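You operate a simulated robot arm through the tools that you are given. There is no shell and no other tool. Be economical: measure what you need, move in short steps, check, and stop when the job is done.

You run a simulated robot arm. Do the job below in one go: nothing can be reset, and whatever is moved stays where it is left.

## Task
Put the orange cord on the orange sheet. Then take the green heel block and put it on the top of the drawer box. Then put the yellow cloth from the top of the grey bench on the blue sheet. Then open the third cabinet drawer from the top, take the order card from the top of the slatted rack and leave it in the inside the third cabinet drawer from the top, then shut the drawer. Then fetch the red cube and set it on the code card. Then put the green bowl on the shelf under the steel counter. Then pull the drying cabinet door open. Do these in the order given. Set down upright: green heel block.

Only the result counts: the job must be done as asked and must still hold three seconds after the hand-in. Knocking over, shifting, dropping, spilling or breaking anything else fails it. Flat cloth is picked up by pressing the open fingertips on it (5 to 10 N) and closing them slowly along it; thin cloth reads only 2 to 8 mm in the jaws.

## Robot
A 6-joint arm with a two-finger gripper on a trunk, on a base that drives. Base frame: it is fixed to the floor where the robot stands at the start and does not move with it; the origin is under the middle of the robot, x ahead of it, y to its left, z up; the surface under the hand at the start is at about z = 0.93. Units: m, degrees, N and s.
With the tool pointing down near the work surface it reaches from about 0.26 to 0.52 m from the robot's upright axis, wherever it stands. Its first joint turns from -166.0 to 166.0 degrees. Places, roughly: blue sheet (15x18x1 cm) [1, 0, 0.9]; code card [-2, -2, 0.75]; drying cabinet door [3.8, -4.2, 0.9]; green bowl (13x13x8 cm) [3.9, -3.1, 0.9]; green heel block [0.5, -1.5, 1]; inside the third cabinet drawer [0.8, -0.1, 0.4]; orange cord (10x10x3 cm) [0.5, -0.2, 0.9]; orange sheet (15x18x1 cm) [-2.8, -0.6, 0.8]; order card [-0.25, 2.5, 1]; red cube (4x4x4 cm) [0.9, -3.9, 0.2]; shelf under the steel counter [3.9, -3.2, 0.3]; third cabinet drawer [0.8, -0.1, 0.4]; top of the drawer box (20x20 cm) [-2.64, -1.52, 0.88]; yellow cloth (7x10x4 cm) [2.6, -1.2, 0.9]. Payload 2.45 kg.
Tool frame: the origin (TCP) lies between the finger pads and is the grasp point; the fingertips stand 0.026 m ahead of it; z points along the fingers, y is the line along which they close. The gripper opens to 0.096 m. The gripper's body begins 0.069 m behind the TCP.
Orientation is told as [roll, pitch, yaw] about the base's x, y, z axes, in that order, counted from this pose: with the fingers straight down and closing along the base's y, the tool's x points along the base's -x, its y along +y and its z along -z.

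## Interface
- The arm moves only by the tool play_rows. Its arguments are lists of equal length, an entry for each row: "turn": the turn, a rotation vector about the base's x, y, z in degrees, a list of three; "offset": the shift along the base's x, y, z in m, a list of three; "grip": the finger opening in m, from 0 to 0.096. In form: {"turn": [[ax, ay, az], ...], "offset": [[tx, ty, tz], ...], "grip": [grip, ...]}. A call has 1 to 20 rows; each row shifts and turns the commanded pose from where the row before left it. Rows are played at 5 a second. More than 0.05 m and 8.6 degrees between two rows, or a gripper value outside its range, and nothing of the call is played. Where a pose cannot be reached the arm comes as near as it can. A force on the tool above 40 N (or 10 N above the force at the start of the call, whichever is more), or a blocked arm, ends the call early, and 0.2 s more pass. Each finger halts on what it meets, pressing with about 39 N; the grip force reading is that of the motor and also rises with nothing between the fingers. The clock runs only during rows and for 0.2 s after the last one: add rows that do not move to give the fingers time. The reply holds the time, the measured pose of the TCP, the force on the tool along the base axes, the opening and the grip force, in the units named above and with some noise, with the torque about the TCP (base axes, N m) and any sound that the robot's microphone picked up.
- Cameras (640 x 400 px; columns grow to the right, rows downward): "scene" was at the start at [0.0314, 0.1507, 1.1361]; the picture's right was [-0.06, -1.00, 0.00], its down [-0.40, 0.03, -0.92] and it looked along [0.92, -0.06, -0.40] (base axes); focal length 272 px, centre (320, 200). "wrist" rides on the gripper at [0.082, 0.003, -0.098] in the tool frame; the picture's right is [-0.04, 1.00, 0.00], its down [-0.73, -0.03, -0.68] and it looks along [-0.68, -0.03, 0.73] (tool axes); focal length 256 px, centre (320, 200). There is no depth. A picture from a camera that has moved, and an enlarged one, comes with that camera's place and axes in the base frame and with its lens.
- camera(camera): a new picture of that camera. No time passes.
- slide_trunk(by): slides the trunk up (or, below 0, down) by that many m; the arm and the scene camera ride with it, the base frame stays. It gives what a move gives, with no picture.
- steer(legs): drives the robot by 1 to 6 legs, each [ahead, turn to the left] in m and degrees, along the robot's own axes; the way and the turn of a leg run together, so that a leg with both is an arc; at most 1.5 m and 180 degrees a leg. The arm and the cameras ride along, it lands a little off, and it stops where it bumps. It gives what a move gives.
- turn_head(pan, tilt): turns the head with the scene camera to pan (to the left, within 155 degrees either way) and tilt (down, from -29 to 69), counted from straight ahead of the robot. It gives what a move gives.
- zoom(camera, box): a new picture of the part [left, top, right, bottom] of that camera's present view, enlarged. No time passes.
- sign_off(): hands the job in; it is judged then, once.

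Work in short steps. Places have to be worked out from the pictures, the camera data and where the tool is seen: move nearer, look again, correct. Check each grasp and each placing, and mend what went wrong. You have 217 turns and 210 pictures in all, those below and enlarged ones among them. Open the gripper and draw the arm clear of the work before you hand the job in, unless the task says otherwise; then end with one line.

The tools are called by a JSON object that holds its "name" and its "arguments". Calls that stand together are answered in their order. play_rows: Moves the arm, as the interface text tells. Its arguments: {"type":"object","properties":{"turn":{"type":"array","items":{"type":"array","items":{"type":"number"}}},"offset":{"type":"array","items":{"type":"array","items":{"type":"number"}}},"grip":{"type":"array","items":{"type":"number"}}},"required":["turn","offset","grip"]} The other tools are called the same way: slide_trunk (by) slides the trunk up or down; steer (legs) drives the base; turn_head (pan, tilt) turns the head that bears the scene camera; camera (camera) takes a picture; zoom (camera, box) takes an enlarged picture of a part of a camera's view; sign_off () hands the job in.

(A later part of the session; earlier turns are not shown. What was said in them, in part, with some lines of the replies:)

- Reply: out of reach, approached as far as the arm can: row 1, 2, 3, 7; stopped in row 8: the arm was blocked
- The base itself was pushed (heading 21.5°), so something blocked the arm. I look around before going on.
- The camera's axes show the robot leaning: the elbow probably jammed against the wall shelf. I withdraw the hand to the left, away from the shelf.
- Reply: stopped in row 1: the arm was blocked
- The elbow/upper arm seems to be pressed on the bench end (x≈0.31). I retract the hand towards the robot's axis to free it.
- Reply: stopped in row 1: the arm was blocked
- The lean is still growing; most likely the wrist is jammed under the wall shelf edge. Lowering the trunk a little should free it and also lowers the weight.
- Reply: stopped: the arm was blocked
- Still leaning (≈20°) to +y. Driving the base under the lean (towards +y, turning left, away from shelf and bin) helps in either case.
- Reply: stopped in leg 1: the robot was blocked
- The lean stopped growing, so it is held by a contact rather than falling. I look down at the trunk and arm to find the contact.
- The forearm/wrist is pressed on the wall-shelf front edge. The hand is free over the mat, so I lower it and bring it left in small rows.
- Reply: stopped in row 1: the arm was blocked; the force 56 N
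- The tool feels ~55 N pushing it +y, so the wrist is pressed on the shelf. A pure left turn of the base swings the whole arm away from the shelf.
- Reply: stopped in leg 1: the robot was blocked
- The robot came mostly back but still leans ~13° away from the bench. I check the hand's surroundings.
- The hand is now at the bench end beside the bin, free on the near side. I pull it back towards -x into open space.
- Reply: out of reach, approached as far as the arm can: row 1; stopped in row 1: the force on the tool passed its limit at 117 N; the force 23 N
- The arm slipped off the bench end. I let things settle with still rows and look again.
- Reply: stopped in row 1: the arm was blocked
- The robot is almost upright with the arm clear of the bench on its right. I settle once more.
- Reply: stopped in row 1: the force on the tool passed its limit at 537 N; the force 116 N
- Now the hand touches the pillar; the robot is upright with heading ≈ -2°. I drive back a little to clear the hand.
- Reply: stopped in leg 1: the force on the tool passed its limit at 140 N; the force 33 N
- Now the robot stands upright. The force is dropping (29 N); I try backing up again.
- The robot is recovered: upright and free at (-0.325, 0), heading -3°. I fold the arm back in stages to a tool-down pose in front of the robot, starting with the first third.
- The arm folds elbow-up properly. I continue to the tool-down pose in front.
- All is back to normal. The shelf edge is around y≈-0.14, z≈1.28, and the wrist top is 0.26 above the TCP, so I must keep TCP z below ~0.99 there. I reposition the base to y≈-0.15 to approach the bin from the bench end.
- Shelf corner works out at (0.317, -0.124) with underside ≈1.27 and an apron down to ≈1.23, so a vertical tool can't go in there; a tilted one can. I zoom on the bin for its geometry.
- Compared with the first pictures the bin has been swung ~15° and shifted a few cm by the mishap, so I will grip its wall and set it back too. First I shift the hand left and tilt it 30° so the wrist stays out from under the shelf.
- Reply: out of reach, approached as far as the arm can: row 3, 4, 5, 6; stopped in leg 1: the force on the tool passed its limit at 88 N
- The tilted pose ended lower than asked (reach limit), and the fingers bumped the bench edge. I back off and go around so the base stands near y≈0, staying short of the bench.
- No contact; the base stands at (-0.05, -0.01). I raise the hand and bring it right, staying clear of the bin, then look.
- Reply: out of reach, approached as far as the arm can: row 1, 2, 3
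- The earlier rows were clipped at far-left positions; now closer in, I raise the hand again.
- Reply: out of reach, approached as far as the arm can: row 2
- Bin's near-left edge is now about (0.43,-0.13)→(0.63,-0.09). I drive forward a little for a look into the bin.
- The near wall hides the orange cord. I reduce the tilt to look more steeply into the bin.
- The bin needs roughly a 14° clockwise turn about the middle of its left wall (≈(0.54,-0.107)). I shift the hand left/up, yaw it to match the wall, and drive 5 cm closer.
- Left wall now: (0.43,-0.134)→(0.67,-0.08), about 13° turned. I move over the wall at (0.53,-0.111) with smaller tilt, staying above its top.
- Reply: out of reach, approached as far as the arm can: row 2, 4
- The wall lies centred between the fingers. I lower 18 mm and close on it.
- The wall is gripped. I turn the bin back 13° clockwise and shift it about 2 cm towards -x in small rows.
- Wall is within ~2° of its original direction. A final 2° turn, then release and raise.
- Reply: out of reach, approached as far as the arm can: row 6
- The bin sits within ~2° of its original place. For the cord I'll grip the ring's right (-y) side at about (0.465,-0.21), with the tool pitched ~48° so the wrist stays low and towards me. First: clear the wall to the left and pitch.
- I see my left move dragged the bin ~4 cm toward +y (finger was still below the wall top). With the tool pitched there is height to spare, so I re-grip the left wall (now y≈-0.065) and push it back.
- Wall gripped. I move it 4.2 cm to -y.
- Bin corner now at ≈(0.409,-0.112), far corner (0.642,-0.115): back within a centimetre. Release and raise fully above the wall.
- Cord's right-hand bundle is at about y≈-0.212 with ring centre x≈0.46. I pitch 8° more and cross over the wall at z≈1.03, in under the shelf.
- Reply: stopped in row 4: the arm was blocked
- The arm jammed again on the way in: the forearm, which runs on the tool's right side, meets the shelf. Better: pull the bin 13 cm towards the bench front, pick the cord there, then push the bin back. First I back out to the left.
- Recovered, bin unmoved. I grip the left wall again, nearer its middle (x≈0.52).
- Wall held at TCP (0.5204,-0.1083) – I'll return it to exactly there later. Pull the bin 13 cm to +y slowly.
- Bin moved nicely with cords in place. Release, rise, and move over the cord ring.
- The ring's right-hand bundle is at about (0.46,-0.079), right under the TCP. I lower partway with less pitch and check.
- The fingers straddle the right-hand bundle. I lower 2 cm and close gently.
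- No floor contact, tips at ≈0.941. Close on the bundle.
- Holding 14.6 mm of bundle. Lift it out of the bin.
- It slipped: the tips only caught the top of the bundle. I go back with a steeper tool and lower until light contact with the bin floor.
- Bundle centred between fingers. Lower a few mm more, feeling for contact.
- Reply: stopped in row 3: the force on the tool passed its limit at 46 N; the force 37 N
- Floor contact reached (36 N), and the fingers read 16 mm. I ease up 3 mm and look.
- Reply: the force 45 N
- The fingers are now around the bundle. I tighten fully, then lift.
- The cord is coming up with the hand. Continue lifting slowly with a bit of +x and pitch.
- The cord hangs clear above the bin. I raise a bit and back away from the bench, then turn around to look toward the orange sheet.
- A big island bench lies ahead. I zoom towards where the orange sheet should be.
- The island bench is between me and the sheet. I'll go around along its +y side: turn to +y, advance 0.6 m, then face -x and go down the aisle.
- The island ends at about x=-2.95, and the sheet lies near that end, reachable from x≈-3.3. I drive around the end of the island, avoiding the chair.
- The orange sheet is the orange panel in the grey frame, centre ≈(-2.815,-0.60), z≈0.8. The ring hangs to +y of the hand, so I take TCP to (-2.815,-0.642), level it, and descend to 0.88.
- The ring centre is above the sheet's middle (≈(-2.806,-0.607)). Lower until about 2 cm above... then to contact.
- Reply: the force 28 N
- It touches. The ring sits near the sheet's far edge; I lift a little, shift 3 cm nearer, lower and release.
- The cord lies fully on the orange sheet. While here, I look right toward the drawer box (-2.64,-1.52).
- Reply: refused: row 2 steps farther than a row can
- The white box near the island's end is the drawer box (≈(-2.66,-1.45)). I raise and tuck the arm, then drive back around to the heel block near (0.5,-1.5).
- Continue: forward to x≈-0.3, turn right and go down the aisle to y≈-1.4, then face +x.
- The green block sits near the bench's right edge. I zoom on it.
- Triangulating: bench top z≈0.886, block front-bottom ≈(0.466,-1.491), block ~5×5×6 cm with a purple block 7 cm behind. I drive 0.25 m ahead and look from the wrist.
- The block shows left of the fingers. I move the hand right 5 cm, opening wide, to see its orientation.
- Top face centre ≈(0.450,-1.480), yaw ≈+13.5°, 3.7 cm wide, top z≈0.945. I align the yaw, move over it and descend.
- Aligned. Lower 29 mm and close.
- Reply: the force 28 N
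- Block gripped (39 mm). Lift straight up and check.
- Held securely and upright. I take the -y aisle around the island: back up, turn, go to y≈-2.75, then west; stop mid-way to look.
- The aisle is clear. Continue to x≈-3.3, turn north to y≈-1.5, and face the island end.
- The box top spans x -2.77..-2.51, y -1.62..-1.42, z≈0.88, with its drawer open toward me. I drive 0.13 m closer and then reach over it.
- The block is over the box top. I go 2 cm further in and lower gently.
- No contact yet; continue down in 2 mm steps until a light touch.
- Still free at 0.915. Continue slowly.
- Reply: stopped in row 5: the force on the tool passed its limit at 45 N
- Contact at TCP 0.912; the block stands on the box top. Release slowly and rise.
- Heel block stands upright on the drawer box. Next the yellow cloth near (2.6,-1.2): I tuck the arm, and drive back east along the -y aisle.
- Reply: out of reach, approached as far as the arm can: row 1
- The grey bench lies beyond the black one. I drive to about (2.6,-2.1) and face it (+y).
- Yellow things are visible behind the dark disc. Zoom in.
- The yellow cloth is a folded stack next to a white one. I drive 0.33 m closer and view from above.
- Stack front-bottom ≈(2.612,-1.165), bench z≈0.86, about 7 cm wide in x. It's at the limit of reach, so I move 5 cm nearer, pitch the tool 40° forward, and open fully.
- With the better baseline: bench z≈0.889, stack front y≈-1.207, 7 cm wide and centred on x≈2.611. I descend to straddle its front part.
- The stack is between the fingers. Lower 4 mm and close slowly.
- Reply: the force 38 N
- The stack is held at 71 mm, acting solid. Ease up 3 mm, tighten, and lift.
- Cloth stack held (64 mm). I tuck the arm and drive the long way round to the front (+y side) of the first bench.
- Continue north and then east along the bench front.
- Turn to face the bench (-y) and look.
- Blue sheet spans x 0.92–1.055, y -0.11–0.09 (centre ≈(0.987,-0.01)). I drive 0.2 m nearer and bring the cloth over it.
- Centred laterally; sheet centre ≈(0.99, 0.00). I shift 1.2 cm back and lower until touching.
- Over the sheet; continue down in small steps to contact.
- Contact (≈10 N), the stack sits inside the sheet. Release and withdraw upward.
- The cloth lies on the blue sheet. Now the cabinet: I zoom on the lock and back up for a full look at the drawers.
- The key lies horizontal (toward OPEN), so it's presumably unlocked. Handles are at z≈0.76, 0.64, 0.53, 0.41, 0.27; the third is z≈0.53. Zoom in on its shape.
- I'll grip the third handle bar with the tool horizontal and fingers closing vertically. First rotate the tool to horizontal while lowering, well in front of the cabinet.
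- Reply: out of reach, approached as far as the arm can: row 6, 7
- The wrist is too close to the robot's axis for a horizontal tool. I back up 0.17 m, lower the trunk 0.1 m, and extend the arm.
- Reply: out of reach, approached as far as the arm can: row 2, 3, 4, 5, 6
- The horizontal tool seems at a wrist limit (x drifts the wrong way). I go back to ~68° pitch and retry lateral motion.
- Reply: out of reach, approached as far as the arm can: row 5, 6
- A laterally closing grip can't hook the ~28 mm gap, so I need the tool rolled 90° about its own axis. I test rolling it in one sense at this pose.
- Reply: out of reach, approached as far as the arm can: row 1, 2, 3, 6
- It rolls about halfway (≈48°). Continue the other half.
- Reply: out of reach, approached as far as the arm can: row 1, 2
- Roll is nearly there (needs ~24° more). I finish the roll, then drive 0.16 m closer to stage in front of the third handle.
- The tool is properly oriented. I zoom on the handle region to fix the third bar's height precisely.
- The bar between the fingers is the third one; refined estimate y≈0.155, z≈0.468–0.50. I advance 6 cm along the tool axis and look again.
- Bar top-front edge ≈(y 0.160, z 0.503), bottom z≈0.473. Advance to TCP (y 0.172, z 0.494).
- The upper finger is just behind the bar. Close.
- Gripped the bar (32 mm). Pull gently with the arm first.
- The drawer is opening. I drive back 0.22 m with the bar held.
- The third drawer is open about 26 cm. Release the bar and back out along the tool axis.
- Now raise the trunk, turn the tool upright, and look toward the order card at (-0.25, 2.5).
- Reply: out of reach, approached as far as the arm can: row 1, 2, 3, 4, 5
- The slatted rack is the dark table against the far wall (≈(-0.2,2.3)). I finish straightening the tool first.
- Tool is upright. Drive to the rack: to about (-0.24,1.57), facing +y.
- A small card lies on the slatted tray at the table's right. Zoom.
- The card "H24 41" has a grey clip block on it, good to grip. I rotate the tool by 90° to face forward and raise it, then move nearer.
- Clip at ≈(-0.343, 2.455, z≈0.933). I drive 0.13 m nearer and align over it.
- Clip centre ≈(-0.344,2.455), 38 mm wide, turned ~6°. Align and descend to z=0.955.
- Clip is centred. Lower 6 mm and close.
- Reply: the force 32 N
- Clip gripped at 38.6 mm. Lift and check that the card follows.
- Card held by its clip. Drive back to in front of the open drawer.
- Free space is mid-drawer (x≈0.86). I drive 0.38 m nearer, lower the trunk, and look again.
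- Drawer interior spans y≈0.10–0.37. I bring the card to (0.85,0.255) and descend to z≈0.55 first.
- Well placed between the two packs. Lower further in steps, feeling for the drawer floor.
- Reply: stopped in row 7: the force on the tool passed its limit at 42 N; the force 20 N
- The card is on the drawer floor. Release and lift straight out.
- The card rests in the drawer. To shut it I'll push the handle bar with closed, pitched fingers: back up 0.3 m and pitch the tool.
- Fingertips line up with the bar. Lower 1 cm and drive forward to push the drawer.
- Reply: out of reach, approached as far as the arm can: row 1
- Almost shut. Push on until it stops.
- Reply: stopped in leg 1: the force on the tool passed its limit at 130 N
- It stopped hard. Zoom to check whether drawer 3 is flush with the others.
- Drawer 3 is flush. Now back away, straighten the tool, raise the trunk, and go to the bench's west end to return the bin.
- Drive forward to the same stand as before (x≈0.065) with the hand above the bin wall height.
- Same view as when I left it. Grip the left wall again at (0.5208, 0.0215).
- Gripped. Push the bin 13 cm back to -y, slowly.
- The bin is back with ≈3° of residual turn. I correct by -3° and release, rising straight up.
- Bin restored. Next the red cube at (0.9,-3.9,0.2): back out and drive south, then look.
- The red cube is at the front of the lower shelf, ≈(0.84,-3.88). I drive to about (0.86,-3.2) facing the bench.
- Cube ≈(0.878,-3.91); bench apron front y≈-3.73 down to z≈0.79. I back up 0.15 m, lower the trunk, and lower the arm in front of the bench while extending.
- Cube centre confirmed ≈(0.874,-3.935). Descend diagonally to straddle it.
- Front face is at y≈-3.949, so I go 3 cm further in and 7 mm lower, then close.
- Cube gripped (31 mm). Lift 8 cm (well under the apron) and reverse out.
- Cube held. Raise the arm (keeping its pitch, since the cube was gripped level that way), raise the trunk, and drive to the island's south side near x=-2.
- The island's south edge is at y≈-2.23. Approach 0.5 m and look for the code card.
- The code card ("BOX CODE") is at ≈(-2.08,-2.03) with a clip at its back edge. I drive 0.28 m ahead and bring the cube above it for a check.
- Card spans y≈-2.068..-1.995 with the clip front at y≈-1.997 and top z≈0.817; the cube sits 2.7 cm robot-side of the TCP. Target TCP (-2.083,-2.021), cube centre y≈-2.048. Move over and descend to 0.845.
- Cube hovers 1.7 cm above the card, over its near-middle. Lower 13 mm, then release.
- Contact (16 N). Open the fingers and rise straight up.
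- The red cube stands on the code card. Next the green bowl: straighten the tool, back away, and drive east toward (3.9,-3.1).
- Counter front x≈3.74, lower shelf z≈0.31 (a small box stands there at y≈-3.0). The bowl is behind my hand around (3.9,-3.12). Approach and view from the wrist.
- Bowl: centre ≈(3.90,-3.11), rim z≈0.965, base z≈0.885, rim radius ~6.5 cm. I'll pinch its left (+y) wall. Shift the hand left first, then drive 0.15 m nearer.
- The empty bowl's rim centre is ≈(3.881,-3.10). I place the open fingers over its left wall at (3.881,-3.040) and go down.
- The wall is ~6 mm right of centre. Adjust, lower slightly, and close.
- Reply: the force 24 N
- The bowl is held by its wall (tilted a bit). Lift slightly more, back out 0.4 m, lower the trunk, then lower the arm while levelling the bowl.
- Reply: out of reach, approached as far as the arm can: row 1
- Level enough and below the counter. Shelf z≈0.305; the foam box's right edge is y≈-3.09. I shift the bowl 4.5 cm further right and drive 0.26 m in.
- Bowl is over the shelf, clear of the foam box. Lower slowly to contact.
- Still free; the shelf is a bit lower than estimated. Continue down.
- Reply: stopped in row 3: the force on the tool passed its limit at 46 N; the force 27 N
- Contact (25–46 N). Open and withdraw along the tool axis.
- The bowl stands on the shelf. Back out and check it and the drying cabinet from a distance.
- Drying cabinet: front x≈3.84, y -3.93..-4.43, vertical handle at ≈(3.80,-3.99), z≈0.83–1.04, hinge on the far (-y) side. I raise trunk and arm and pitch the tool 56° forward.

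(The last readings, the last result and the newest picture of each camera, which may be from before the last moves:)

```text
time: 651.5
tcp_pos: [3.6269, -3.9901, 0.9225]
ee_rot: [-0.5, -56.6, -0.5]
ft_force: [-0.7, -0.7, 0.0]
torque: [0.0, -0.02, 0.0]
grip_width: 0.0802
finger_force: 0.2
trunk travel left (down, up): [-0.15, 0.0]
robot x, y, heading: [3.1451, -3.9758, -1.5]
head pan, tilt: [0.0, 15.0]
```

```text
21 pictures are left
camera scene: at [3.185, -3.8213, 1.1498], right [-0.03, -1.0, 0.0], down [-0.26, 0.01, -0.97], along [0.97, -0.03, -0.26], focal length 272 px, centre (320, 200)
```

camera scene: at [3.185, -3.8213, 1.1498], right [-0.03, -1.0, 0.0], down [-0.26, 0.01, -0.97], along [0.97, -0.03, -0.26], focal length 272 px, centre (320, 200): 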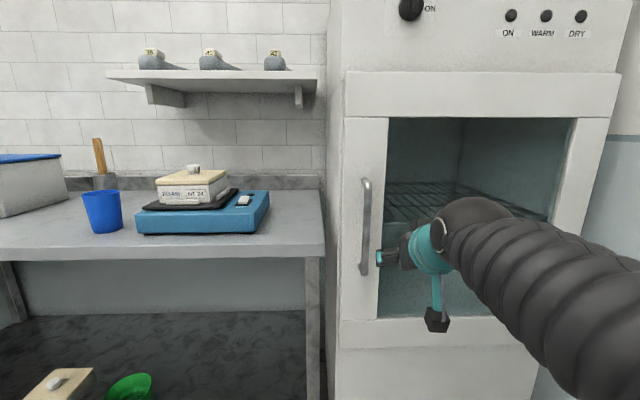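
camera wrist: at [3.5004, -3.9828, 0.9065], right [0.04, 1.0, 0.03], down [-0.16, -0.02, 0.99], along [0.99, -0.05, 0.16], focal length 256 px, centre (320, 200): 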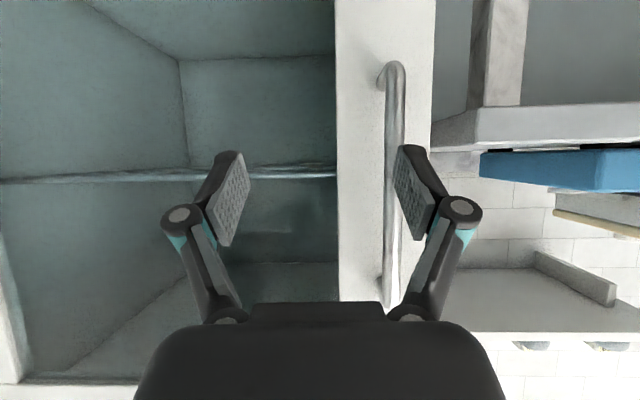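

The bowl is visible upright on the shelf. Handle bar triangulates to (3.709,-3.932), z 0.84–1.05. I align laterally, then advance over it.

{"name": "play_rows", "arguments": {"turn": [[0, 0, 0], [0, 0, 0], [0, 0, 0], [0, 0, 0], [0, 0, 0]], "offset": [[0, 0.03, 0.01], [0, 0.028, 0.01], [0.03, 0, 0], [0.03, 0, 0], [0, 0, 0]], "grip": [0.08, 0.08, 0.08, 0.08, 0.08]}}

{"name": "camera", "arguments": {"camera": "wrist"}}

```text
time: 652.7
tcp_pos: [3.6852, -3.9332, 0.9414]
ee_rot: [-0.7, -56.6, -0.5]
ft_force: [0.2, -0.1, -0.8]
torque: [-0.03, -0.02, -0.04]
grip_width: 0.0803
finger_force: 0.0
trunk travel left (down, up): [-0.15, 0.0]
robot x, y, heading: [3.1474, -3.977, -1.7]
head pan, tilt: [0.0, 15.0]
```

```text
20 pictures are left
camera wrist: at [3.5605, -3.9253, 0.926], right [0.04, 1.0, 0.03], down [-0.16, -0.02, 0.99], along [0.99, -0.05, 0.16], focal length 256 px, centre (320, 200)
```

wrist: 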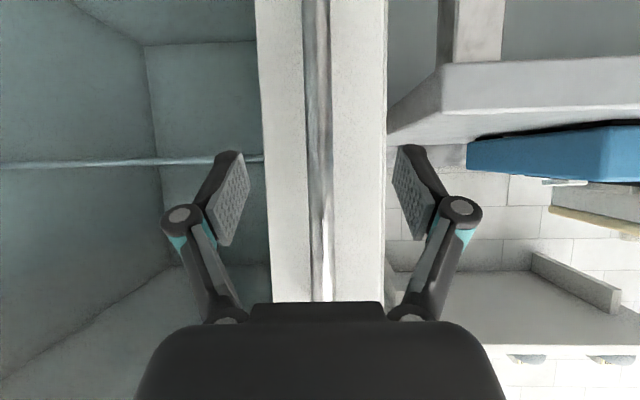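

Bar centred between the fingers. Advance 2 cm and close.

{"name": "play_rows", "arguments": {"turn": [[0, 0, 0], [0, 0, 0], [0, 0, 0], [0, 0, 0], [0, 0, 0], [0, 0, 0], [0, 0, 0]], "offset": [[0.02, 0, 0], [0, 0, 0], [0, 0, 0], [0, 0, 0], [0, 0, 0], [0, 0, 0], [0, 0, 0]], "grip": [0.08, 0.06, 0.04, 0.02, 0.0, 0.0, 0.0]}}

{"name": "camera", "arguments": {"camera": "wrist"}}

```text
time: 654.3
tcp_pos: [3.7068, -3.9328, 0.9406]
ee_rot: [-0.6, -56.5, -0.7]
ft_force: [1.0, -6.0, 0.2]
torque: [0.19, -0.05, -0.05]
grip_width: 0.0152
finger_force: 40.9
trunk travel left (down, up): [-0.15, 0.0]
robot x, y, heading: [3.1493, -3.9785, -1.7]
head pan, tilt: [0.0, 15.0]
```

```text
19 pictures are left
camera wrist: at [3.5801, -3.9257, 0.9258], right [0.04, 1.0, 0.03], down [-0.16, -0.02, 0.99], along [0.99, -0.05, 0.16], focal length 256 px, centre (320, 200)
```

wrist: 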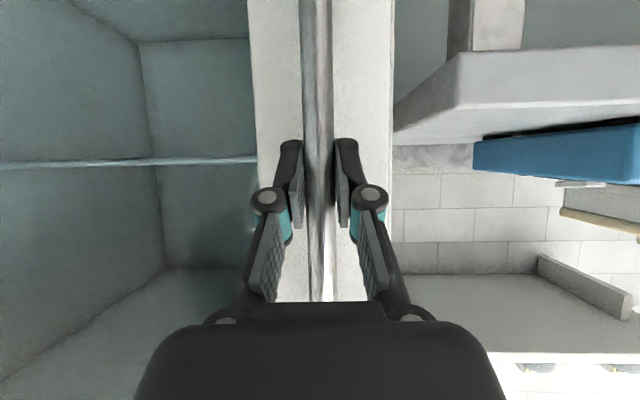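

Bar gripped (15 mm). Hinge ≈(3.76,-4.46), radius ≈0.53 m. Pull the first 15° along the arc with matching tool rotation.

{"name": "play_rows", "arguments": {"turn": [[0, 0, 3], [0, 0, 3], [0, 0, 3], [0, 0, 3], [0, 0, 3], [0, 0, 0]], "offset": [[-0.0276, -0.0033, 0], [-0.0274, -0.0048, 0], [-0.0271, -0.0062, 0], [-0.0267, -0.0076, 0], [-0.0263, -0.009, 0], [0, 0, 0]], "grip": [0, 0, 0, 0, 0, 0]}}

{"name": "camera", "arguments": {"camera": "scene"}}

```text
time: 655.1
tcp_pos: [3.621, -3.9531, 0.9404]
ee_rot: [-1.2, -56.6, 9.1]
ft_force: [5.7, -20.3, -2.6]
torque: [0.17, -0.22, -0.01]
grip_width: 0.0152
finger_force: 40.9
trunk travel left (down, up): [-0.15, 0.0]
robot x, y, heading: [3.1489, -3.9787, -2.1]
head pan, tilt: [0.0, 15.0]
stopped in row 4: the force on the tool passed its limit at 41 N (the readings are from after the stop); the commanded pose is now the measured one
```

```text
18 pictures are left
camera scene: at [3.1869, -3.8232, 1.15], right [-0.04, -1.0, 0.0], down [-0.26, 0.01, -0.97], along [0.97, -0.04, -0.26], focal length 272 px, centre (320, 200)
```

scene: 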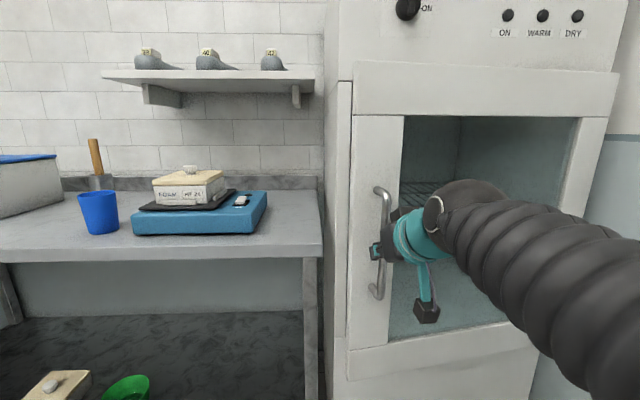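

Door moves (~10°). Side force says the arc is tighter (radius ≈0.45). Continue with a steeper arc.

{"name": "play_rows", "arguments": {"turn": [[0, 0, 3], [0, 0, 3], [0, 0, 3], [0, 0, 3], [0, 0, 3], [0, 0, 0]], "offset": [[-0.0223, -0.009, 0], [-0.0219, -0.01, 0], [-0.0214, -0.011, 0], [-0.0209, -0.012, 0], [-0.0203, -0.013, 0], [0, 0, 0]], "grip": [0, 0, 0, 0, 0, 0]}}

```text
time: 656.4
tcp_pos: [3.5199, -3.996, 0.9402]
ee_rot: [-2.4, -56.7, 26.1]
ft_force: [13.1, -25.9, -2.4]
torque: [0.5, 0.29, -0.17]
grip_width: 0.0154
finger_force: 41.8
trunk travel left (down, up): [-0.15, 0.0]
robot x, y, heading: [3.1515, -3.9778, -1.9]
head pan, tilt: [0.0, 15.0]
stopped in row 6: the force on the tool passed its limit at 66 N (the readings are from after the stop); the commanded pose is now the measured one
```

About 25° open. I relieve the side load a little, then use a combined backward/right-turn base move to follow the arc.

{"name": "play_rows", "arguments": {"turn": [[0, 0, 0], [0, 0, 0]], "offset": [[0.002, -0.008, 0], [0, 0, 0]], "grip": [0, 0]}}

{"name": "steer", "arguments": {"legs": [[-0.09, -11]]}}

{"name": "camera", "arguments": {"camera": "scene"}}

```text
time: 656.7
tcp_pos: [3.5203, -3.9974, 0.9415]
ee_rot: [-2.9, -56.7, 26.8]
ft_force: [10.9, -18.7, -2.2]
torque: [1.01, 0.1, -0.25]
grip_width: 0.0155
finger_force: 41.6
trunk travel left (down, up): [-0.15, 0.0]
robot x, y, heading: [3.1488, -3.9757, -2.3]
head pan, tilt: [0.0, 15.0]
stopped in row 1: the force on the tool passed its limit at 46 N (the readings are from after the stop); the commanded pose is now the measured one
```

```text
time: 657.8
tcp_pos: [3.4551, -4.0397, 0.9414]
ee_rot: [-3.0, -56.8, 19.3]
ft_force: [8.8, -10.4, -2.1]
torque: [1.01, 0.49, -0.12]
grip_width: 0.0155
finger_force: 41.3
trunk travel left (down, up): [-0.15, 0.0]
robot x, y, heading: [3.0882, -3.9674, -10.1]
head pan, tilt: [0.0, 15.0]
stopped in leg 1: the force on the tool passed its limit at 50 N (the readings are from after the stop); the commanded pose is now the measured one
```

```text
17 pictures are left
camera scene: at [3.1468, -3.8233, 1.1499], right [-0.17, -0.99, 0.0], down [-0.26, 0.04, -0.97], along [0.95, -0.16, -0.26], focal length 272 px, centre (320, 200)
```

scene: 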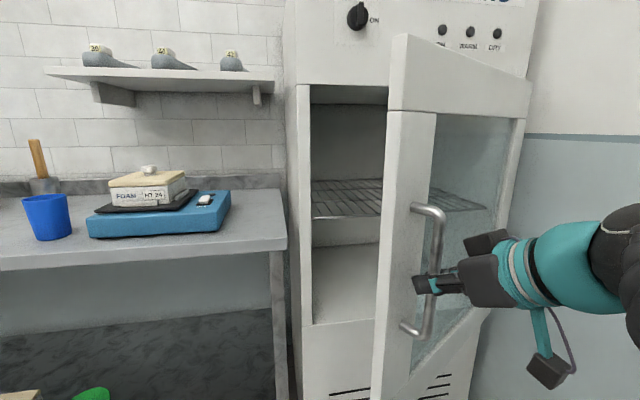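

≈38° open. Continue with more turn than reverse.

{"name": "steer", "arguments": {"legs": [[-0.05, -12]]}}

{"name": "steer", "arguments": {"legs": [[-0.05, -12]]}}

{"name": "camera", "arguments": {"camera": "scene"}}

```text
time: 659.1
tcp_pos: [3.3837, -4.1058, 0.9421]
ee_rot: [-3.0, -56.9, 6.5]
ft_force: [9.0, -6.9, -0.8]
torque: [1.08, 0.31, -0.02]
grip_width: 0.0153
finger_force: 41.4
trunk travel left (down, up): [-0.15, 0.0]
robot x, y, heading: [3.0393, -3.9581, -22.4]
head pan, tilt: [0.0, 15.0]
stopped in leg 1: the force on the tool passed its limit at 42 N (the readings are from after the stop); the commanded pose is now the measured one
```

```text
time: 659.9
tcp_pos: [3.3743, -4.1162, 0.9417]
ee_rot: [-3.0, -57.1, 4.2]
ft_force: [9.5, -7.0, -2.0]
torque: [0.99, 0.15, -0.06]
grip_width: 0.0156
finger_force: 41.2
trunk travel left (down, up): [-0.15, 0.0]
robot x, y, heading: [3.034, -3.9562, -24.3]
head pan, tilt: [0.0, 15.0]
stopped in leg 1: the force on the tool passed its limit at 46 N (the readings are from after the stop); the commanded pose is now the measured one
```

```text
16 pictures are left
camera scene: at [3.1274, -3.8264, 1.1498], right [-0.41, -0.91, 0.0], down [-0.24, 0.11, -0.97], along [0.88, -0.39, -0.26], focal length 272 px, centre (320, 200)
```

scene: 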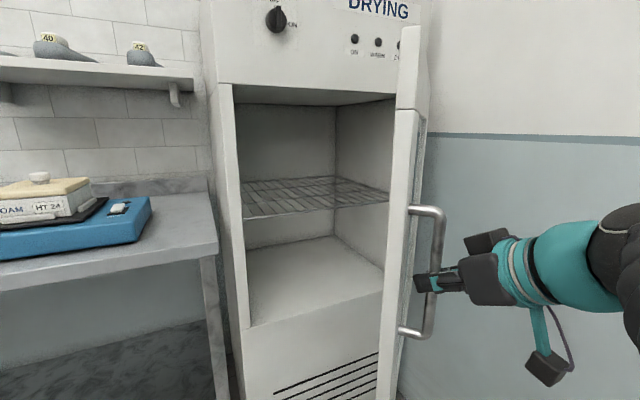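

≈48° open. Continue with the arm along the arc for more.

{"name": "play_rows", "arguments": {"turn": [[0, 0, 2], [0, 0, 2], [0, 0, 2], [0, 0, 2], [0, 0, 2], [0, 0, 0]], "offset": [[-0.012, -0.016, 0], [-0.0115, -0.0165, 0], [-0.011, -0.017, 0], [-0.01, -0.0175, 0], [-0.009, -0.018, 0], [0, 0, 0]], "grip": [0, 0, 0, 0, 0, 0]}}

{"name": "steer", "arguments": {"legs": [[-0.03, -12]]}}

{"name": "camera", "arguments": {"camera": "scene"}}

```text
time: 660.2
tcp_pos: [3.3753, -4.1118, 0.9407]
ee_rot: [-3.7, -57.3, 6.8]
ft_force: [23.3, -20.1, -6.2]
torque: [1.09, -0.36, -0.14]
grip_width: 0.0155
finger_force: 41.9
trunk travel left (down, up): [-0.15, 0.0]
robot x, y, heading: [3.0339, -3.957, -24.5]
head pan, tilt: [0.0, 15.0]
stopped in row 1: the force on the tool passed its limit at 60 N (the readings are from after the stop); the commanded pose is now the measured one
```

```text
time: 661.0
tcp_pos: [3.3699, -4.1167, 0.9417]
ee_rot: [-3.5, -57.4, 5.4]
ft_force: [8.3, -6.7, -1.7]
torque: [1.11, 0.15, -0.09]
grip_width: 0.0154
finger_force: 41.3
trunk travel left (down, up): [-0.15, 0.0]
robot x, y, heading: [3.0339, -3.9514, -25.2]
head pan, tilt: [0.0, 15.0]
stopped in leg 1: the force on the tool passed its limit at 44 N (the readings are from after the stop); the commanded pose is now the measured one
```

```text
15 pictures are left
camera scene: at [3.1282, -3.8275, 1.1499], right [-0.43, -0.9, 0.0], down [-0.23, 0.11, -0.97], along [0.87, -0.41, -0.26], focal length 272 px, centre (320, 200)
```

scene: 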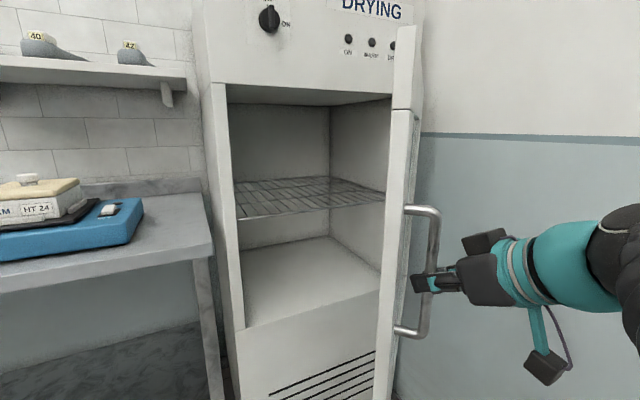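

Resistance grows because the tool is skewed to the door. I release the handle, move the hand to the inside of the door's free edge, and push from there.

{"name": "play_rows", "arguments": {"turn": [[0, 0, 0], [0, 0, 0], [0, 0, 0], [0, 0, 0], [0, 0, 0], [0, 0, 0], [0, 0, 0], [0, 0, 0], [0, 0, 0], [0, 0, 0]], "offset": [[0, 0, 0], [0, 0, 0], [-0.04, 0, 0], [-0.04, 0, 0], [-0.01, 0.04, 0], [0, 0.045, 0], [0, 0.045, 0], [0, 0.015, 0], [0, 0, 0], [0, 0, 0]], "grip": [0.03, 0.05, 0.05, 0.05, 0.05, 0.03, 0.0, 0.0, 0.0, 0.0]}}

{"name": "camera", "arguments": {"camera": "scene"}}

```text
time: 661.9
tcp_pos: [3.3564, -4.0591, 0.9311]
ee_rot: [1.6, -56.7, 17.9]
ft_force: [0.2, -0.2, 0.6]
torque: [0.0, 0.0, -0.02]
grip_width: 0.0498
finger_force: 0.1
trunk travel left (down, up): [-0.15, 0.0]
robot x, y, heading: [3.0306, -3.9557, -25.3]
head pan, tilt: [0.0, 15.0]
stopped in row 4: the arm was blocked; the commanded pose is now the measured one
```

```text
14 pictures are left
camera scene: at [3.1278, -3.827, 1.1498], right [-0.43, -0.9, 0.0], down [-0.23, 0.11, -0.97], along [0.87, -0.41, -0.26], focal length 272 px, centre (320, 200)
```

scene: 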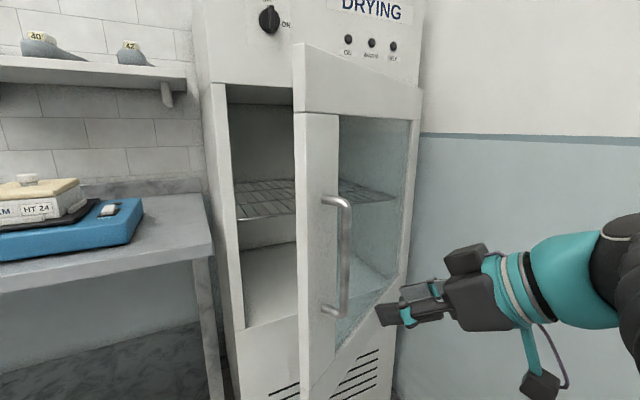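

The bar was dragged back a bit (door now ~35°). I back off, re-face the cabinet, and straighten the tool to go round the door's free edge.

{"name": "steer", "arguments": {"legs": [[-0.15, 0], [0, 25]]}}

{"name": "play_rows", "arguments": {"turn": [[0, 0, -7], [0, 0, -7], [0, 0, -7], [0, 0, -7], [0, 0, -7], [0, 0, -6], [0, 0, 0]], "offset": [[0.02, 0, 0], [0.02, 0, 0], [0.02, 0, 0], [0.02, 0, 0], [0.02, 0, 0], [0.02, 0, 0], [0, 0, 0]], "grip": [0.02, 0, 0, 0, 0, 0, 0]}}

{"name": "camera", "arguments": {"camera": "scene"}}

```text
time: 664.5
tcp_pos: [3.2355, -3.8471, 0.9311]
ee_rot: [1.7, -56.8, 43.1]
ft_force: [-0.4, 0.7, -0.3]
torque: [-0.01, -0.01, 0.0]
grip_width: 0.0499
finger_force: 0.1
trunk travel left (down, up): [-0.15, 0.0]
robot x, y, heading: [2.8944, -3.8918, -0.3]
head pan, tilt: [0.0, 15.0]
```

```text
time: 666.1
tcp_pos: [3.3548, -3.846, 0.9315]
ee_rot: [1.6, -56.7, 1.9]
ft_force: [0.7, -0.8, -0.3]
torque: [-0.02, 0.02, 0.04]
grip_width: 0.0
finger_force: 28.9
trunk travel left (down, up): [-0.15, 0.0]
robot x, y, heading: [2.8963, -3.8896, -0.4]
head pan, tilt: [0.0, 15.0]
```

```text
13 pictures are left
camera scene: at [2.9282, -3.7335, 1.1498], right [0.0, -1.0, 0.0], down [-0.26, 0.0, -0.97], along [0.97, 0.0, -0.26], focal length 272 px, centre (320, 200)
```

scene: 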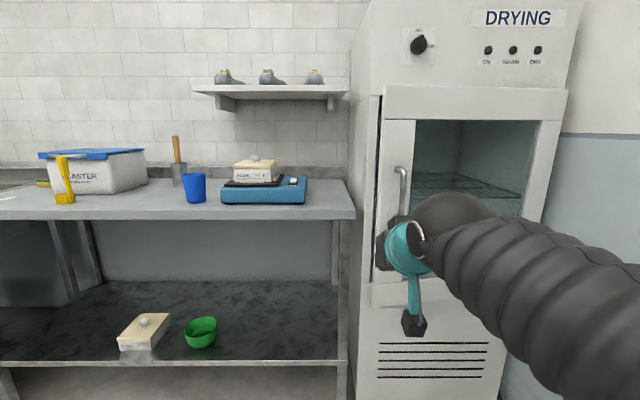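

The door has swung nearly shut (freely moving hinge). The bowl is fine on the shelf. I'll re-grip the handle (now ≈(3.645,-3.95)) and this time pull with the base following and release gently.

{"name": "play_rows", "arguments": {"turn": [[0, 0, 3], [0, 0, 3], [0, 0, 0], [0, 0, 0]], "offset": [[0, -0.04, 0.005], [0, -0.04, 0.005], [0, -0.022, 0], [0, 0, 0]], "grip": [0.04, 0.08, 0.08, 0.08]}}

{"name": "steer", "arguments": {"legs": [[0.2, 0]]}}

{"name": "camera", "arguments": {"camera": "wrist"}}

```text
time: 667.1
tcp_pos: [3.3555, -3.9485, 0.94]
ee_rot: [1.5, -56.7, 8.1]
ft_force: [-1.0, -0.1, -0.7]
torque: [0.03, 0.01, 0.01]
grip_width: 0.0802
finger_force: 0.0
trunk travel left (down, up): [-0.15, 0.0]
robot x, y, heading: [2.8971, -3.8906, -0.4]
head pan, tilt: [0.0, 15.0]
```

```text
time: 668.7
tcp_pos: [3.5549, -3.9492, 0.9412]
ee_rot: [1.6, -56.7, 8.1]
ft_force: [0.1, 0.2, -0.1]
torque: [-0.02, 0.02, 0.0]
grip_width: 0.0799
finger_force: 0.0
trunk travel left (down, up): [-0.15, 0.0]
robot x, y, heading: [3.0953, -3.8909, -0.1]
head pan, tilt: [0.0, 15.0]
```

```text
12 pictures are left
camera wrist: at [3.4303, -3.9648, 0.9264], right [-0.14, 0.99, 0.05], down [-0.16, -0.07, 0.99], along [0.98, 0.13, 0.16], focal length 256 px, centre (320, 200)
```

wrist: 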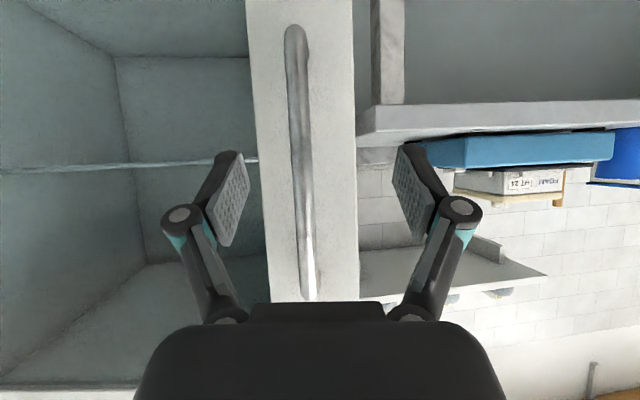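

Bar ≈(3.627,-3.954). Advance 6.8 cm and close.

{"name": "play_rows", "arguments": {"turn": [[0, 0, 0], [0, 0, 0], [0, 0, 0], [0, 0, 0], [0, 0, 0], [0, 0, 0], [0, 0, 0], [0, 0, 0]], "offset": [[0.034, -0.003, 0], [0.034, 0, 0], [0, 0, 0], [0, 0, 0], [0, 0, 0], [0, 0, 0], [0, 0, 0], [0, 0, 0]], "grip": [0.08, 0.08, 0.08, 0.06, 0.04, 0.02, 0.0, 0.0]}}

```text
time: 670.5
tcp_pos: [3.6233, -3.9528, 0.9431]
ee_rot: [1.5, -56.6, 8.1]
ft_force: [2.1, -7.4, -0.1]
torque: [-0.72, -0.24, -0.02]
grip_width: 0.0146
finger_force: 40.6
trunk travel left (down, up): [-0.15, 0.0]
robot x, y, heading: [3.0931, -3.8897, -0.3]
head pan, tilt: [0.0, 15.0]
```

Gripped again. Pull along the refined arc (hinge ≈(3.758,-4.379), r≈0.45) with the tool turning with the door.

{"name": "play_rows", "arguments": {"turn": [[0, 0, 3], [0, 0, 3], [0, 0, 3], [0, 0, 3], [0, 0, 3], [0, 0, 0]], "offset": [[-0.0223, -0.0076, 0], [-0.0219, -0.0088, 0], [-0.0214, -0.0099, 0], [-0.0208, -0.011, 0], [-0.0202, -0.0121, 0], [0, 0, 0]], "grip": [0, 0, 0, 0, 0, 0]}}

{"name": "play_rows", "arguments": {"turn": [[0, 0, 3], [0, 0, 3], [0, 0, 3], [0, 0, 3], [0, 0, 3], [0, 0, 0]], "offset": [[-0.0196, -0.0131, 0], [-0.0188, -0.0141, 0], [-0.0181, -0.0151, 0], [-0.0173, -0.016, 0], [-0.0164, -0.0169, 0], [0, 0, 0]], "grip": [0, 0, 0, 0, 0, 0]}}

```text
time: 671.9
tcp_pos: [3.5154, -4.0011, 0.9438]
ee_rot: [1.4, -56.8, 23.3]
ft_force: [-2.3, 4.9, 11.2]
torque: [-0.57, -0.07, 0.02]
grip_width: 0.0147
finger_force: 40.8
trunk travel left (down, up): [-0.15, 0.0]
robot x, y, heading: [3.0957, -3.8908, -0.0]
head pan, tilt: [0.0, 15.0]
```

```text
time: 672.7
tcp_pos: [3.4659, -4.0343, 0.9429]
ee_rot: [1.4, -56.8, 31.7]
ft_force: [-10.1, 11.0, 8.2]
torque: [-0.73, 0.28, 0.05]
grip_width: 0.0148
finger_force: 40.9
trunk travel left (down, up): [-0.15, 0.0]
robot x, y, heading: [3.0966, -3.8904, -0.1]
head pan, tilt: [0.0, 15.0]
stopped in row 3: the force on the tool passed its limit at 41 N (the readings are from after the stop); the commanded pose is now the measured one
```

Force now says the radius is a bit larger (~0.51). Continue with corrected increments.

{"name": "play_rows", "arguments": {"turn": [[0, 0, 3], [0, 0, 3], [0, 0, 3], [0, 0, 3], [0, 0, 0]], "offset": [[-0.0215, -0.015, 0], [-0.0199, -0.0175, 0], [-0.0189, -0.019, 0], [-0.0179, -0.02, 0], [0, 0, 0]], "grip": [0, 0, 0, 0, 0]}}

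{"name": "camera", "arguments": {"camera": "scene"}}

```text
time: 673.9
tcp_pos: [3.3875, -4.11, 0.943]
ee_rot: [1.4, -56.8, 43.4]
ft_force: [1.5, -2.1, 22.0]
torque: [-0.25, -0.62, -0.04]
grip_width: 0.0146
finger_force: 41.1
trunk travel left (down, up): [-0.15, 0.0]
robot x, y, heading: [3.0988, -3.8895, -0.3]
head pan, tilt: [0.0, 15.0]
```

```text
11 pictures are left
camera scene: at [3.1273, -3.7339, 1.1499], right [0.0, -1.0, 0.0], down [-0.26, 0.0, -0.97], along [0.97, 0.0, -0.26], focal length 272 px, centre (320, 200)
```

scene: 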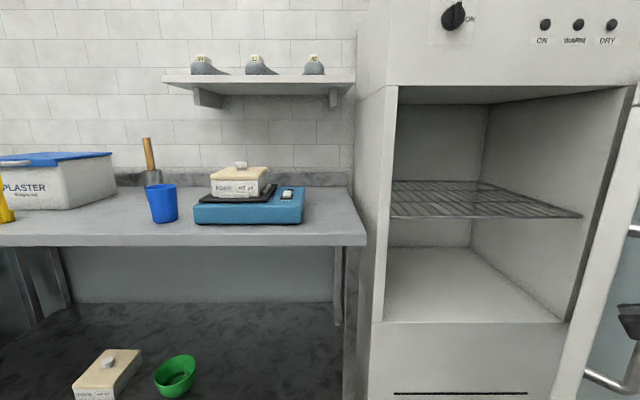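

≈50° open and forces are small. Continue the arc another 18°.

{"name": "play_rows", "arguments": {"turn": [[0, 0, 3], [0, 0, 3], [0, 0, 3], [0, 0, 3], [0, 0, 3], [0, 0, 3], [0, 0, 0]], "offset": [[-0.0167, -0.021, 0], [-0.0156, -0.0218, 0], [-0.0144, -0.0226, 0], [-0.0132, -0.0233, 0], [-0.012, -0.024, 0], [-0.0107, -0.0246, 0], [0, 0, 0]], "grip": [0, 0, 0, 0, 0, 0, 0]}}

```text
time: 674.4
tcp_pos: [3.3763, -4.1212, 0.9361]
ee_rot: [1.6, -56.8, 46.9]
ft_force: [-19.1, 15.9, 14.0]
torque: [0.01, -0.5, 0.14]
grip_width: 0.0149
finger_force: 40.7
out of reach, approached as far as the arm can: row 1, 2
trunk travel left (down, up): [-0.15, 0.0]
robot x, y, heading: [3.0939, -3.8894, -0.2]
head pan, tilt: [0.0, 15.0]
stopped in row 2: the force on the tool passed its limit at 82 N (the readings are from after the stop); the commanded pose is now the measured one
```

Arm limit reached. A pure right turn of the base moves the hand exactly along the tangent; I use small right turns with slight forward motion.

{"name": "steer", "arguments": {"legs": [[0.01, -8]]}}

{"name": "steer", "arguments": {"legs": [[0.02, -8]]}}

```text
time: 675.1
tcp_pos: [3.3749, -4.1232, 0.9357]
ee_rot: [1.6, -56.6, 46.3]
ft_force: [-9.6, 8.2, 1.9]
torque: [-0.45, -0.34, 0.06]
grip_width: 0.0145
finger_force: 40.7
trunk travel left (down, up): [-0.15, 0.0]
robot x, y, heading: [3.0914, -3.888, -0.6]
head pan, tilt: [0.0, 15.0]
stopped in leg 1: the force on the tool passed its limit at 47 N (the readings are from after the stop); the commanded pose is now the measured one
```

```text
time: 675.9
tcp_pos: [3.3717, -4.1269, 0.9349]
ee_rot: [1.6, -56.4, 44.9]
ft_force: [-10.6, 8.7, 4.2]
torque: [-0.34, -0.34, 0.06]
grip_width: 0.0144
finger_force: 40.5
trunk travel left (down, up): [-0.15, 0.0]
robot x, y, heading: [3.0997, -3.894, -2.3]
head pan, tilt: [0.0, 15.0]
stopped in leg 1: the force on the tool passed its limit at 51 N (the readings are from after the stop); the commanded pose is now the measured one
```

The force points away from the hinge, so I should reverse slightly instead while turning.

{"name": "steer", "arguments": {"legs": [[-0.025, -8]]}}

{"name": "steer", "arguments": {"legs": [[-0.02, -8]]}}

{"name": "camera", "arguments": {"camera": "scene"}}

```text
time: 676.7
tcp_pos: [3.3612, -4.1427, 0.9341]
ee_rot: [-0.3, -56.5, 43.1]
ft_force: [4.8, -3.7, -1.2]
torque: [-0.16, 0.18, -0.09]
grip_width: 0.0145
finger_force: 41.1
trunk travel left (down, up): [-0.15, 0.0]
robot x, y, heading: [3.0893, -3.8896, -4.3]
head pan, tilt: [0.0, 15.0]
stopped in leg 1: the force on the tool passed its limit at 56 N (the readings are from after the stop); the commanded pose is now the measured one
```

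```text
time: 677.5
tcp_pos: [3.3539, -4.1509, 0.9346]
ee_rot: [-1.0, -56.7, 41.8]
ft_force: [10.8, -9.0, -4.0]
torque: [-0.04, 0.39, -0.07]
grip_width: 0.0147
finger_force: 41.2
trunk travel left (down, up): [-0.15, 0.0]
robot x, y, heading: [3.0893, -3.8903, -5.5]
head pan, tilt: [0.0, 15.0]
stopped in leg 1: the force on the tool passed its limit at 60 N (the readings are from after the stop); the commanded pose is now the measured one
```

```text
10 pictures are left
camera scene: at [3.137, -3.7382, 1.1498], right [-0.1, -1.0, 0.0], down [-0.26, 0.03, -0.97], along [0.96, -0.1, -0.26], focal length 272 px, centre (320, 200)
```

scene: 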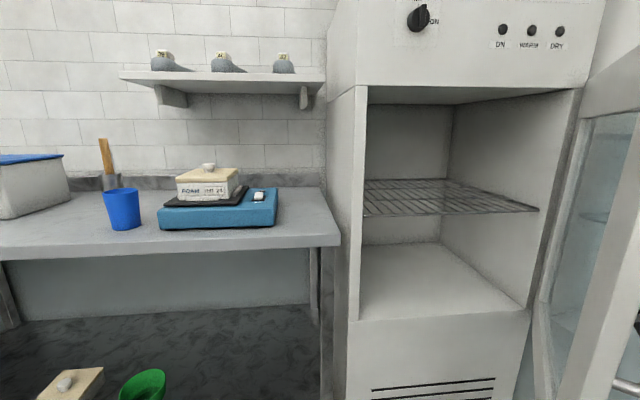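

≈57° open. Release gently: open wide, then retreat along the tool's own axis.

{"name": "play_rows", "arguments": {"turn": [[0, 0, 0], [0, 0, 0], [0, 0, 0], [0, 0, 0]], "offset": [[0, 0, 0], [0, 0, 0], [0, 0, 0], [0, 0, 0]], "grip": [0.03, 0.05, 0.08, 0.096]}}

{"name": "play_rows", "arguments": {"turn": [[0, 0, 0], [0, 0, 0], [0, 0, 0]], "offset": [[-0.015, -0.013, 0.01], [-0.015, -0.013, 0.01], [0, 0, 0]], "grip": [0.096, 0.096, 0.096]}}

{"name": "camera", "arguments": {"camera": "wrist"}}

```text
time: 678.5
tcp_pos: [3.3533, -4.1512, 0.9355]
ee_rot: [-1.2, -56.7, 42.0]
ft_force: [0.6, 0.3, 0.4]
torque: [0.03, -0.02, -0.02]
grip_width: 0.096
finger_force: 0.0
trunk travel left (down, up): [-0.15, 0.0]
robot x, y, heading: [3.085, -3.8921, -5.6]
head pan, tilt: [0.0, 15.0]
```

```text
time: 679.3
tcp_pos: [3.3444, -4.1735, 0.9363]
ee_rot: [-1.5, -56.5, 42.0]
ft_force: [0.2, -0.2, 0.5]
torque: [0.0, 0.01, 0.04]
grip_width: 0.0963
finger_force: 0.1
out of reach, approached as far as the arm can: row 1, 2
trunk travel left (down, up): [-0.15, 0.0]
robot x, y, heading: [3.0909, -3.8891, -6.0]
head pan, tilt: [0.0, 15.0]
```

```text
9 pictures are left
camera wrist: at [3.2477, -4.2527, 0.9218], right [-0.64, 0.77, 0.02], down [-0.11, -0.12, 0.99], along [0.76, 0.63, 0.16], focal length 256 px, centre (320, 200)
```

wrist: 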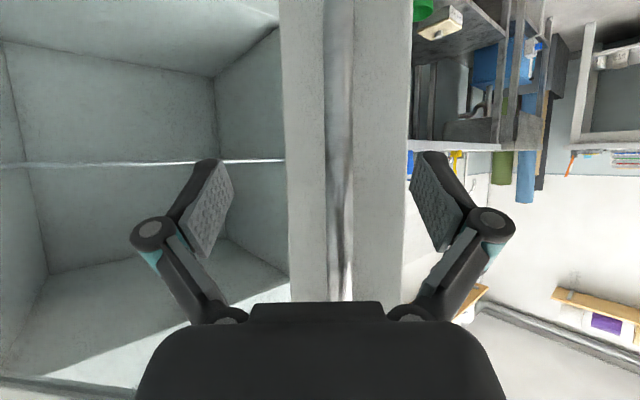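

The bar is free between the fingers and the door stays. A pure right turn of the base retreats the hand along its axis: turn -16°.

{"name": "steer", "arguments": {"legs": [[0, -16]]}}

{"name": "camera", "arguments": {"camera": "scene"}}

```text
time: 680.6
tcp_pos: [3.257, -4.2336, 0.9362]
ee_rot: [-1.4, -56.6, 26.0]
ft_force: [-0.2, 0.5, -0.5]
torque: [-0.02, -0.03, 0.01]
grip_width: 0.0958
finger_force: 0.1
trunk travel left (down, up): [-0.15, 0.0]
robot x, y, heading: [3.0905, -3.8908, -21.7]
head pan, tilt: [0.0, 15.0]
```

```text
8 pictures are left
camera scene: at [3.1761, -3.7567, 1.1498], right [-0.37, -0.93, 0.0], down [-0.24, 0.1, -0.97], along [0.9, -0.36, -0.26], focal length 272 px, centre (320, 200)
```

scene: 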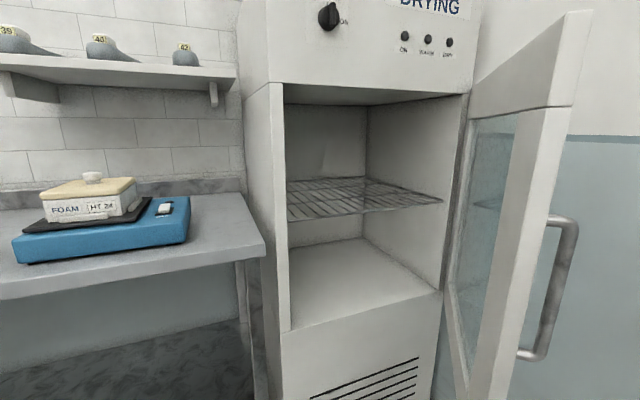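

The door stays, at roughly 50–55°. For a clear margin I'll push it further from its inside face: back off, swing left, straighten the tool with closed fingers.

{"name": "steer", "arguments": {"legs": [[-0.18, 0], [0, 40]]}}

{"name": "play_rows", "arguments": {"turn": [[0, 0, -7.5], [0, 0, -7.5], [0, 0, -7.5], [0, 0, -7.5], [0, 0, -7.5], [0, 0, -7.5], [0, 0, -7.5], [0, 0, -7.5], [0, 0, 0]], "offset": [[0.01, 0, 0], [0.01, 0, 0], [0.01, 0, 0], [0.01, 0, 0], [0.01, 0, 0], [0.01, 0, 0], [0.01, 0, 0], [0.01, 0, 0], [0, 0, 0]], "grip": [0.08, 0.05, 0.02, 0, 0, 0, 0, 0, 0]}}

{"name": "camera", "arguments": {"camera": "scene"}}

```text
time: 684.0
tcp_pos: [3.2707, -3.9771, 0.9362]
ee_rot: [-1.4, -56.6, 66.2]
ft_force: [-0.1, -0.2, -0.3]
torque: [-0.01, 0.01, 0.01]
grip_width: 0.0958
finger_force: 0.0
trunk travel left (down, up): [-0.15, 0.0]
robot x, y, heading: [2.9189, -3.8264, 18.6]
head pan, tilt: [0.0, 15.0]
```

```text
time: 686.0
tcp_pos: [3.3517, -3.9757, 0.9353]
ee_rot: [-1.1, -56.4, 5.8]
ft_force: [0.3, 0.0, -0.6]
torque: [0.03, -0.02, -0.01]
grip_width: 0.0001
finger_force: 28.2
trunk travel left (down, up): [-0.15, 0.0]
robot x, y, heading: [2.9216, -3.8231, 18.6]
head pan, tilt: [0.0, 15.0]
```

```text
7 pictures are left
camera scene: at [2.9008, -3.6643, 1.1498], right [0.32, -0.95, 0.0], down [-0.25, -0.08, -0.97], along [0.92, 0.31, -0.26], focal length 272 px, centre (320, 200)
```

scene: 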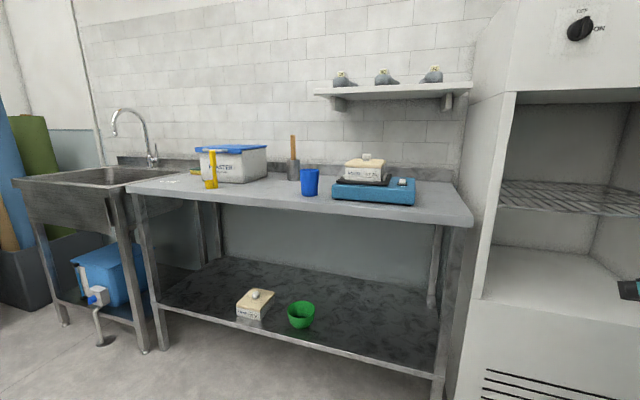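

Door holds and the bowl stands upright on the shelf. Extend the closed hand inside the door swing and sweep right by turning the base.

{"name": "play_rows", "arguments": {"turn": [[0, 0, 0], [0, 0, 0], [0, 0, 0], [0, 0, 0], [0, 0, 0]], "offset": [[0.04, 0, 0], [0.04, 0, 0], [0.04, 0, 0], [0.03, 0, 0], [0, 0, 0]], "grip": [0, 0, 0, 0, 0]}}

{"name": "steer", "arguments": {"legs": [[0, -16]]}}

{"name": "steer", "arguments": {"legs": [[0, -10]]}}

{"name": "camera", "arguments": {"camera": "scene"}}

```text
time: 687.2
tcp_pos: [3.5012, -3.976, 0.9373]
ee_rot: [-1.6, -56.6, 6.2]
ft_force: [-0.2, -0.7, -0.6]
torque: [0.01, 0.0, -0.01]
grip_width: 0.0001
finger_force: 29.0
trunk travel left (down, up): [-0.15, 0.0]
robot x, y, heading: [2.9217, -3.8246, 18.6]
head pan, tilt: [0.0, 15.0]
```

```text
time: 688.5
tcp_pos: [3.4359, -4.1309, 0.938]
ee_rot: [-1.4, -56.5, -9.9]
ft_force: [0.7, -0.7, -0.5]
torque: [-0.03, -0.02, -0.02]
grip_width: 0.0
finger_force: 28.0
trunk travel left (down, up): [-0.15, 0.0]
robot x, y, heading: [2.9167, -3.8212, 2.2]
head pan, tilt: [0.0, 15.0]
```

```text
time: 689.6
tcp_pos: [3.3742, -4.2158, 0.9381]
ee_rot: [-1.4, -56.6, -19.9]
ft_force: [-1.2, 0.1, -0.3]
torque: [0.02, -0.02, 0.05]
grip_width: 0.0001
finger_force: 28.2
trunk travel left (down, up): [-0.15, 0.0]
robot x, y, heading: [2.9214, -3.8234, -7.6]
head pan, tilt: [0.0, 15.0]
```

```text
6 pictures are left
camera scene: at [2.9729, -3.6726, 1.1498], right [-0.13, -0.99, 0.0], down [-0.26, 0.03, -0.97], along [0.96, -0.13, -0.26], focal length 272 px, centre (320, 200)
```

scene: 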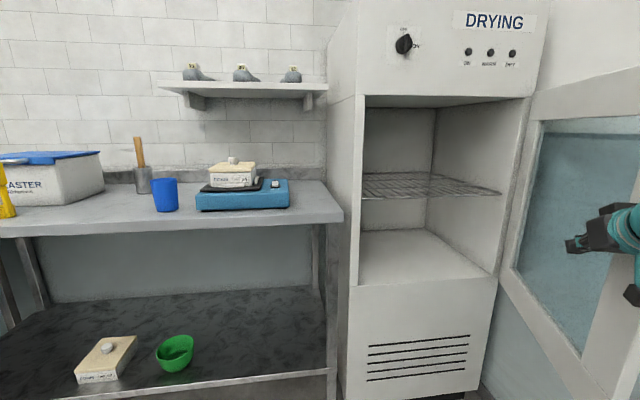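

Door opens wide now. One more nudge, then swing the hand back left and retract.

{"name": "steer", "arguments": {"legs": [[0, -7]]}}

{"name": "steer", "arguments": {"legs": [[0, 30], [-0.4, 0]]}}

{"name": "turn_head", "arguments": {"pan": -35, "tilt": 15}}

{"name": "camera", "arguments": {"camera": "scene"}}

```text
time: 690.6
tcp_pos: [3.3233, -4.2678, 0.9367]
ee_rot: [-1.4, -56.6, -26.9]
ft_force: [-0.4, 0.1, 0.1]
torque: [0.04, -0.03, 0.05]
grip_width: 0.0001
finger_force: 28.4
trunk travel left (down, up): [-0.15, 0.0]
robot x, y, heading: [2.9171, -3.824, -14.4]
head pan, tilt: [0.0, 15.0]
```

```text
time: 694.5
tcp_pos: [3.1054, -4.1135, 0.9378]
ee_rot: [-1.6, -56.7, 3.1]
ft_force: [0.5, -0.3, -0.4]
torque: [-0.03, -0.01, 0.0]
grip_width: 0.0002
finger_force: 28.3
trunk travel left (down, up): [-0.15, 0.0]
robot x, y, heading: [2.5358, -3.9297, 15.4]
head pan, tilt: [0.0, 15.0]
```

```text
time: 695.5
tcp_pos: [3.1057, -4.1131, 0.9378]
ee_rot: [-1.6, -56.6, 3.0]
ft_force: [0.3, -0.2, -0.4]
torque: [0.0, 0.01, -0.02]
grip_width: 0.0001
finger_force: 28.3
trunk travel left (down, up): [-0.15, 0.0]
robot x, y, heading: [2.5323, -3.9302, 15.3]
head pan, tilt: [-35.0, 15.0]
```

```text
5 pictures are left
camera scene: at [2.5226, -3.8252, 1.1498], right [-0.34, -0.94, 0.0], down [-0.24, 0.09, -0.97], along [0.91, -0.32, -0.26], focal length 272 px, centre (320, 200)
```

scene: 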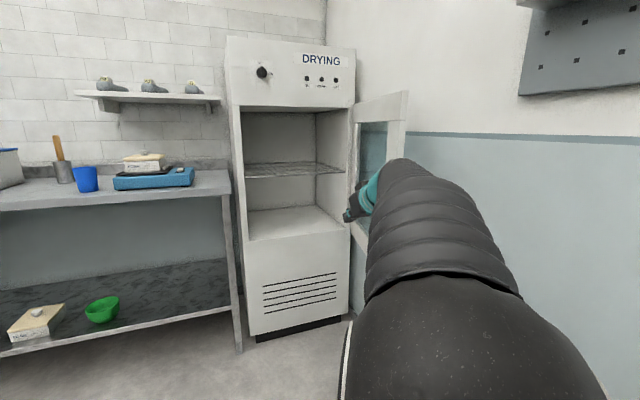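

The door stays wide open, the bowl stands on the shelf, and the arm is clear. I open the gripper and retract slightly before handing in.

{"name": "play_rows", "arguments": {"turn": [[0, 0, 0], [0, 0, 0], [0, 0, 0], [0, 0, 0]], "offset": [[-0.03, 0.01, 0.01], [-0.03, 0.01, 0.01], [-0.03, 0.01, 0], [0, 0, 0]], "grip": [0.04, 0.08, 0.08, 0.08]}}

{"name": "zoom", "arguments": {"camera": "scene", "box": [0, 220, 440, 400]}}

```text
time: 696.5
tcp_pos: [3.0169, -4.0832, 0.9588]
ee_rot: [-1.5, -56.6, 3.0]
ft_force: [0.3, 0.6, 0.4]
torque: [0.03, 0.03, 0.04]
grip_width: 0.0802
finger_force: 0.0
trunk travel left (down, up): [-0.15, 0.0]
robot x, y, heading: [2.5292, -3.9274, 15.3]
head pan, tilt: [-35.0, 15.0]
```

```text
1.45 times, centred on (220, 310) of scene
camera zoom: at [2.5226, -3.8252, 1.1498], right [-0.34, -0.94, 0.0], down [-0.24, 0.09, -0.97], along [0.91, -0.33, -0.26], focal length 396 px, centre (466, 40)
```

zoom: 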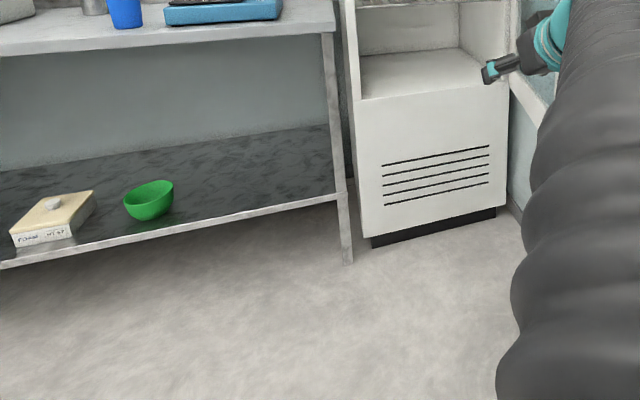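

Every step is done and has held so far; the arm is clear with the gripper open. Handing in.

{"name": "sign_off", "arguments": {}}

```text
The job is handed in.
```

All seven steps were done in order and handed in, but the cord bin was knocked out of place along the way. Early on the arm jammed against the wall shelf and swung the bin by about 15° and a few cm. I later slid it again on purpose to reach the cord. I put it back, by my camera estimate within about a centimetre and 2° of where it started.
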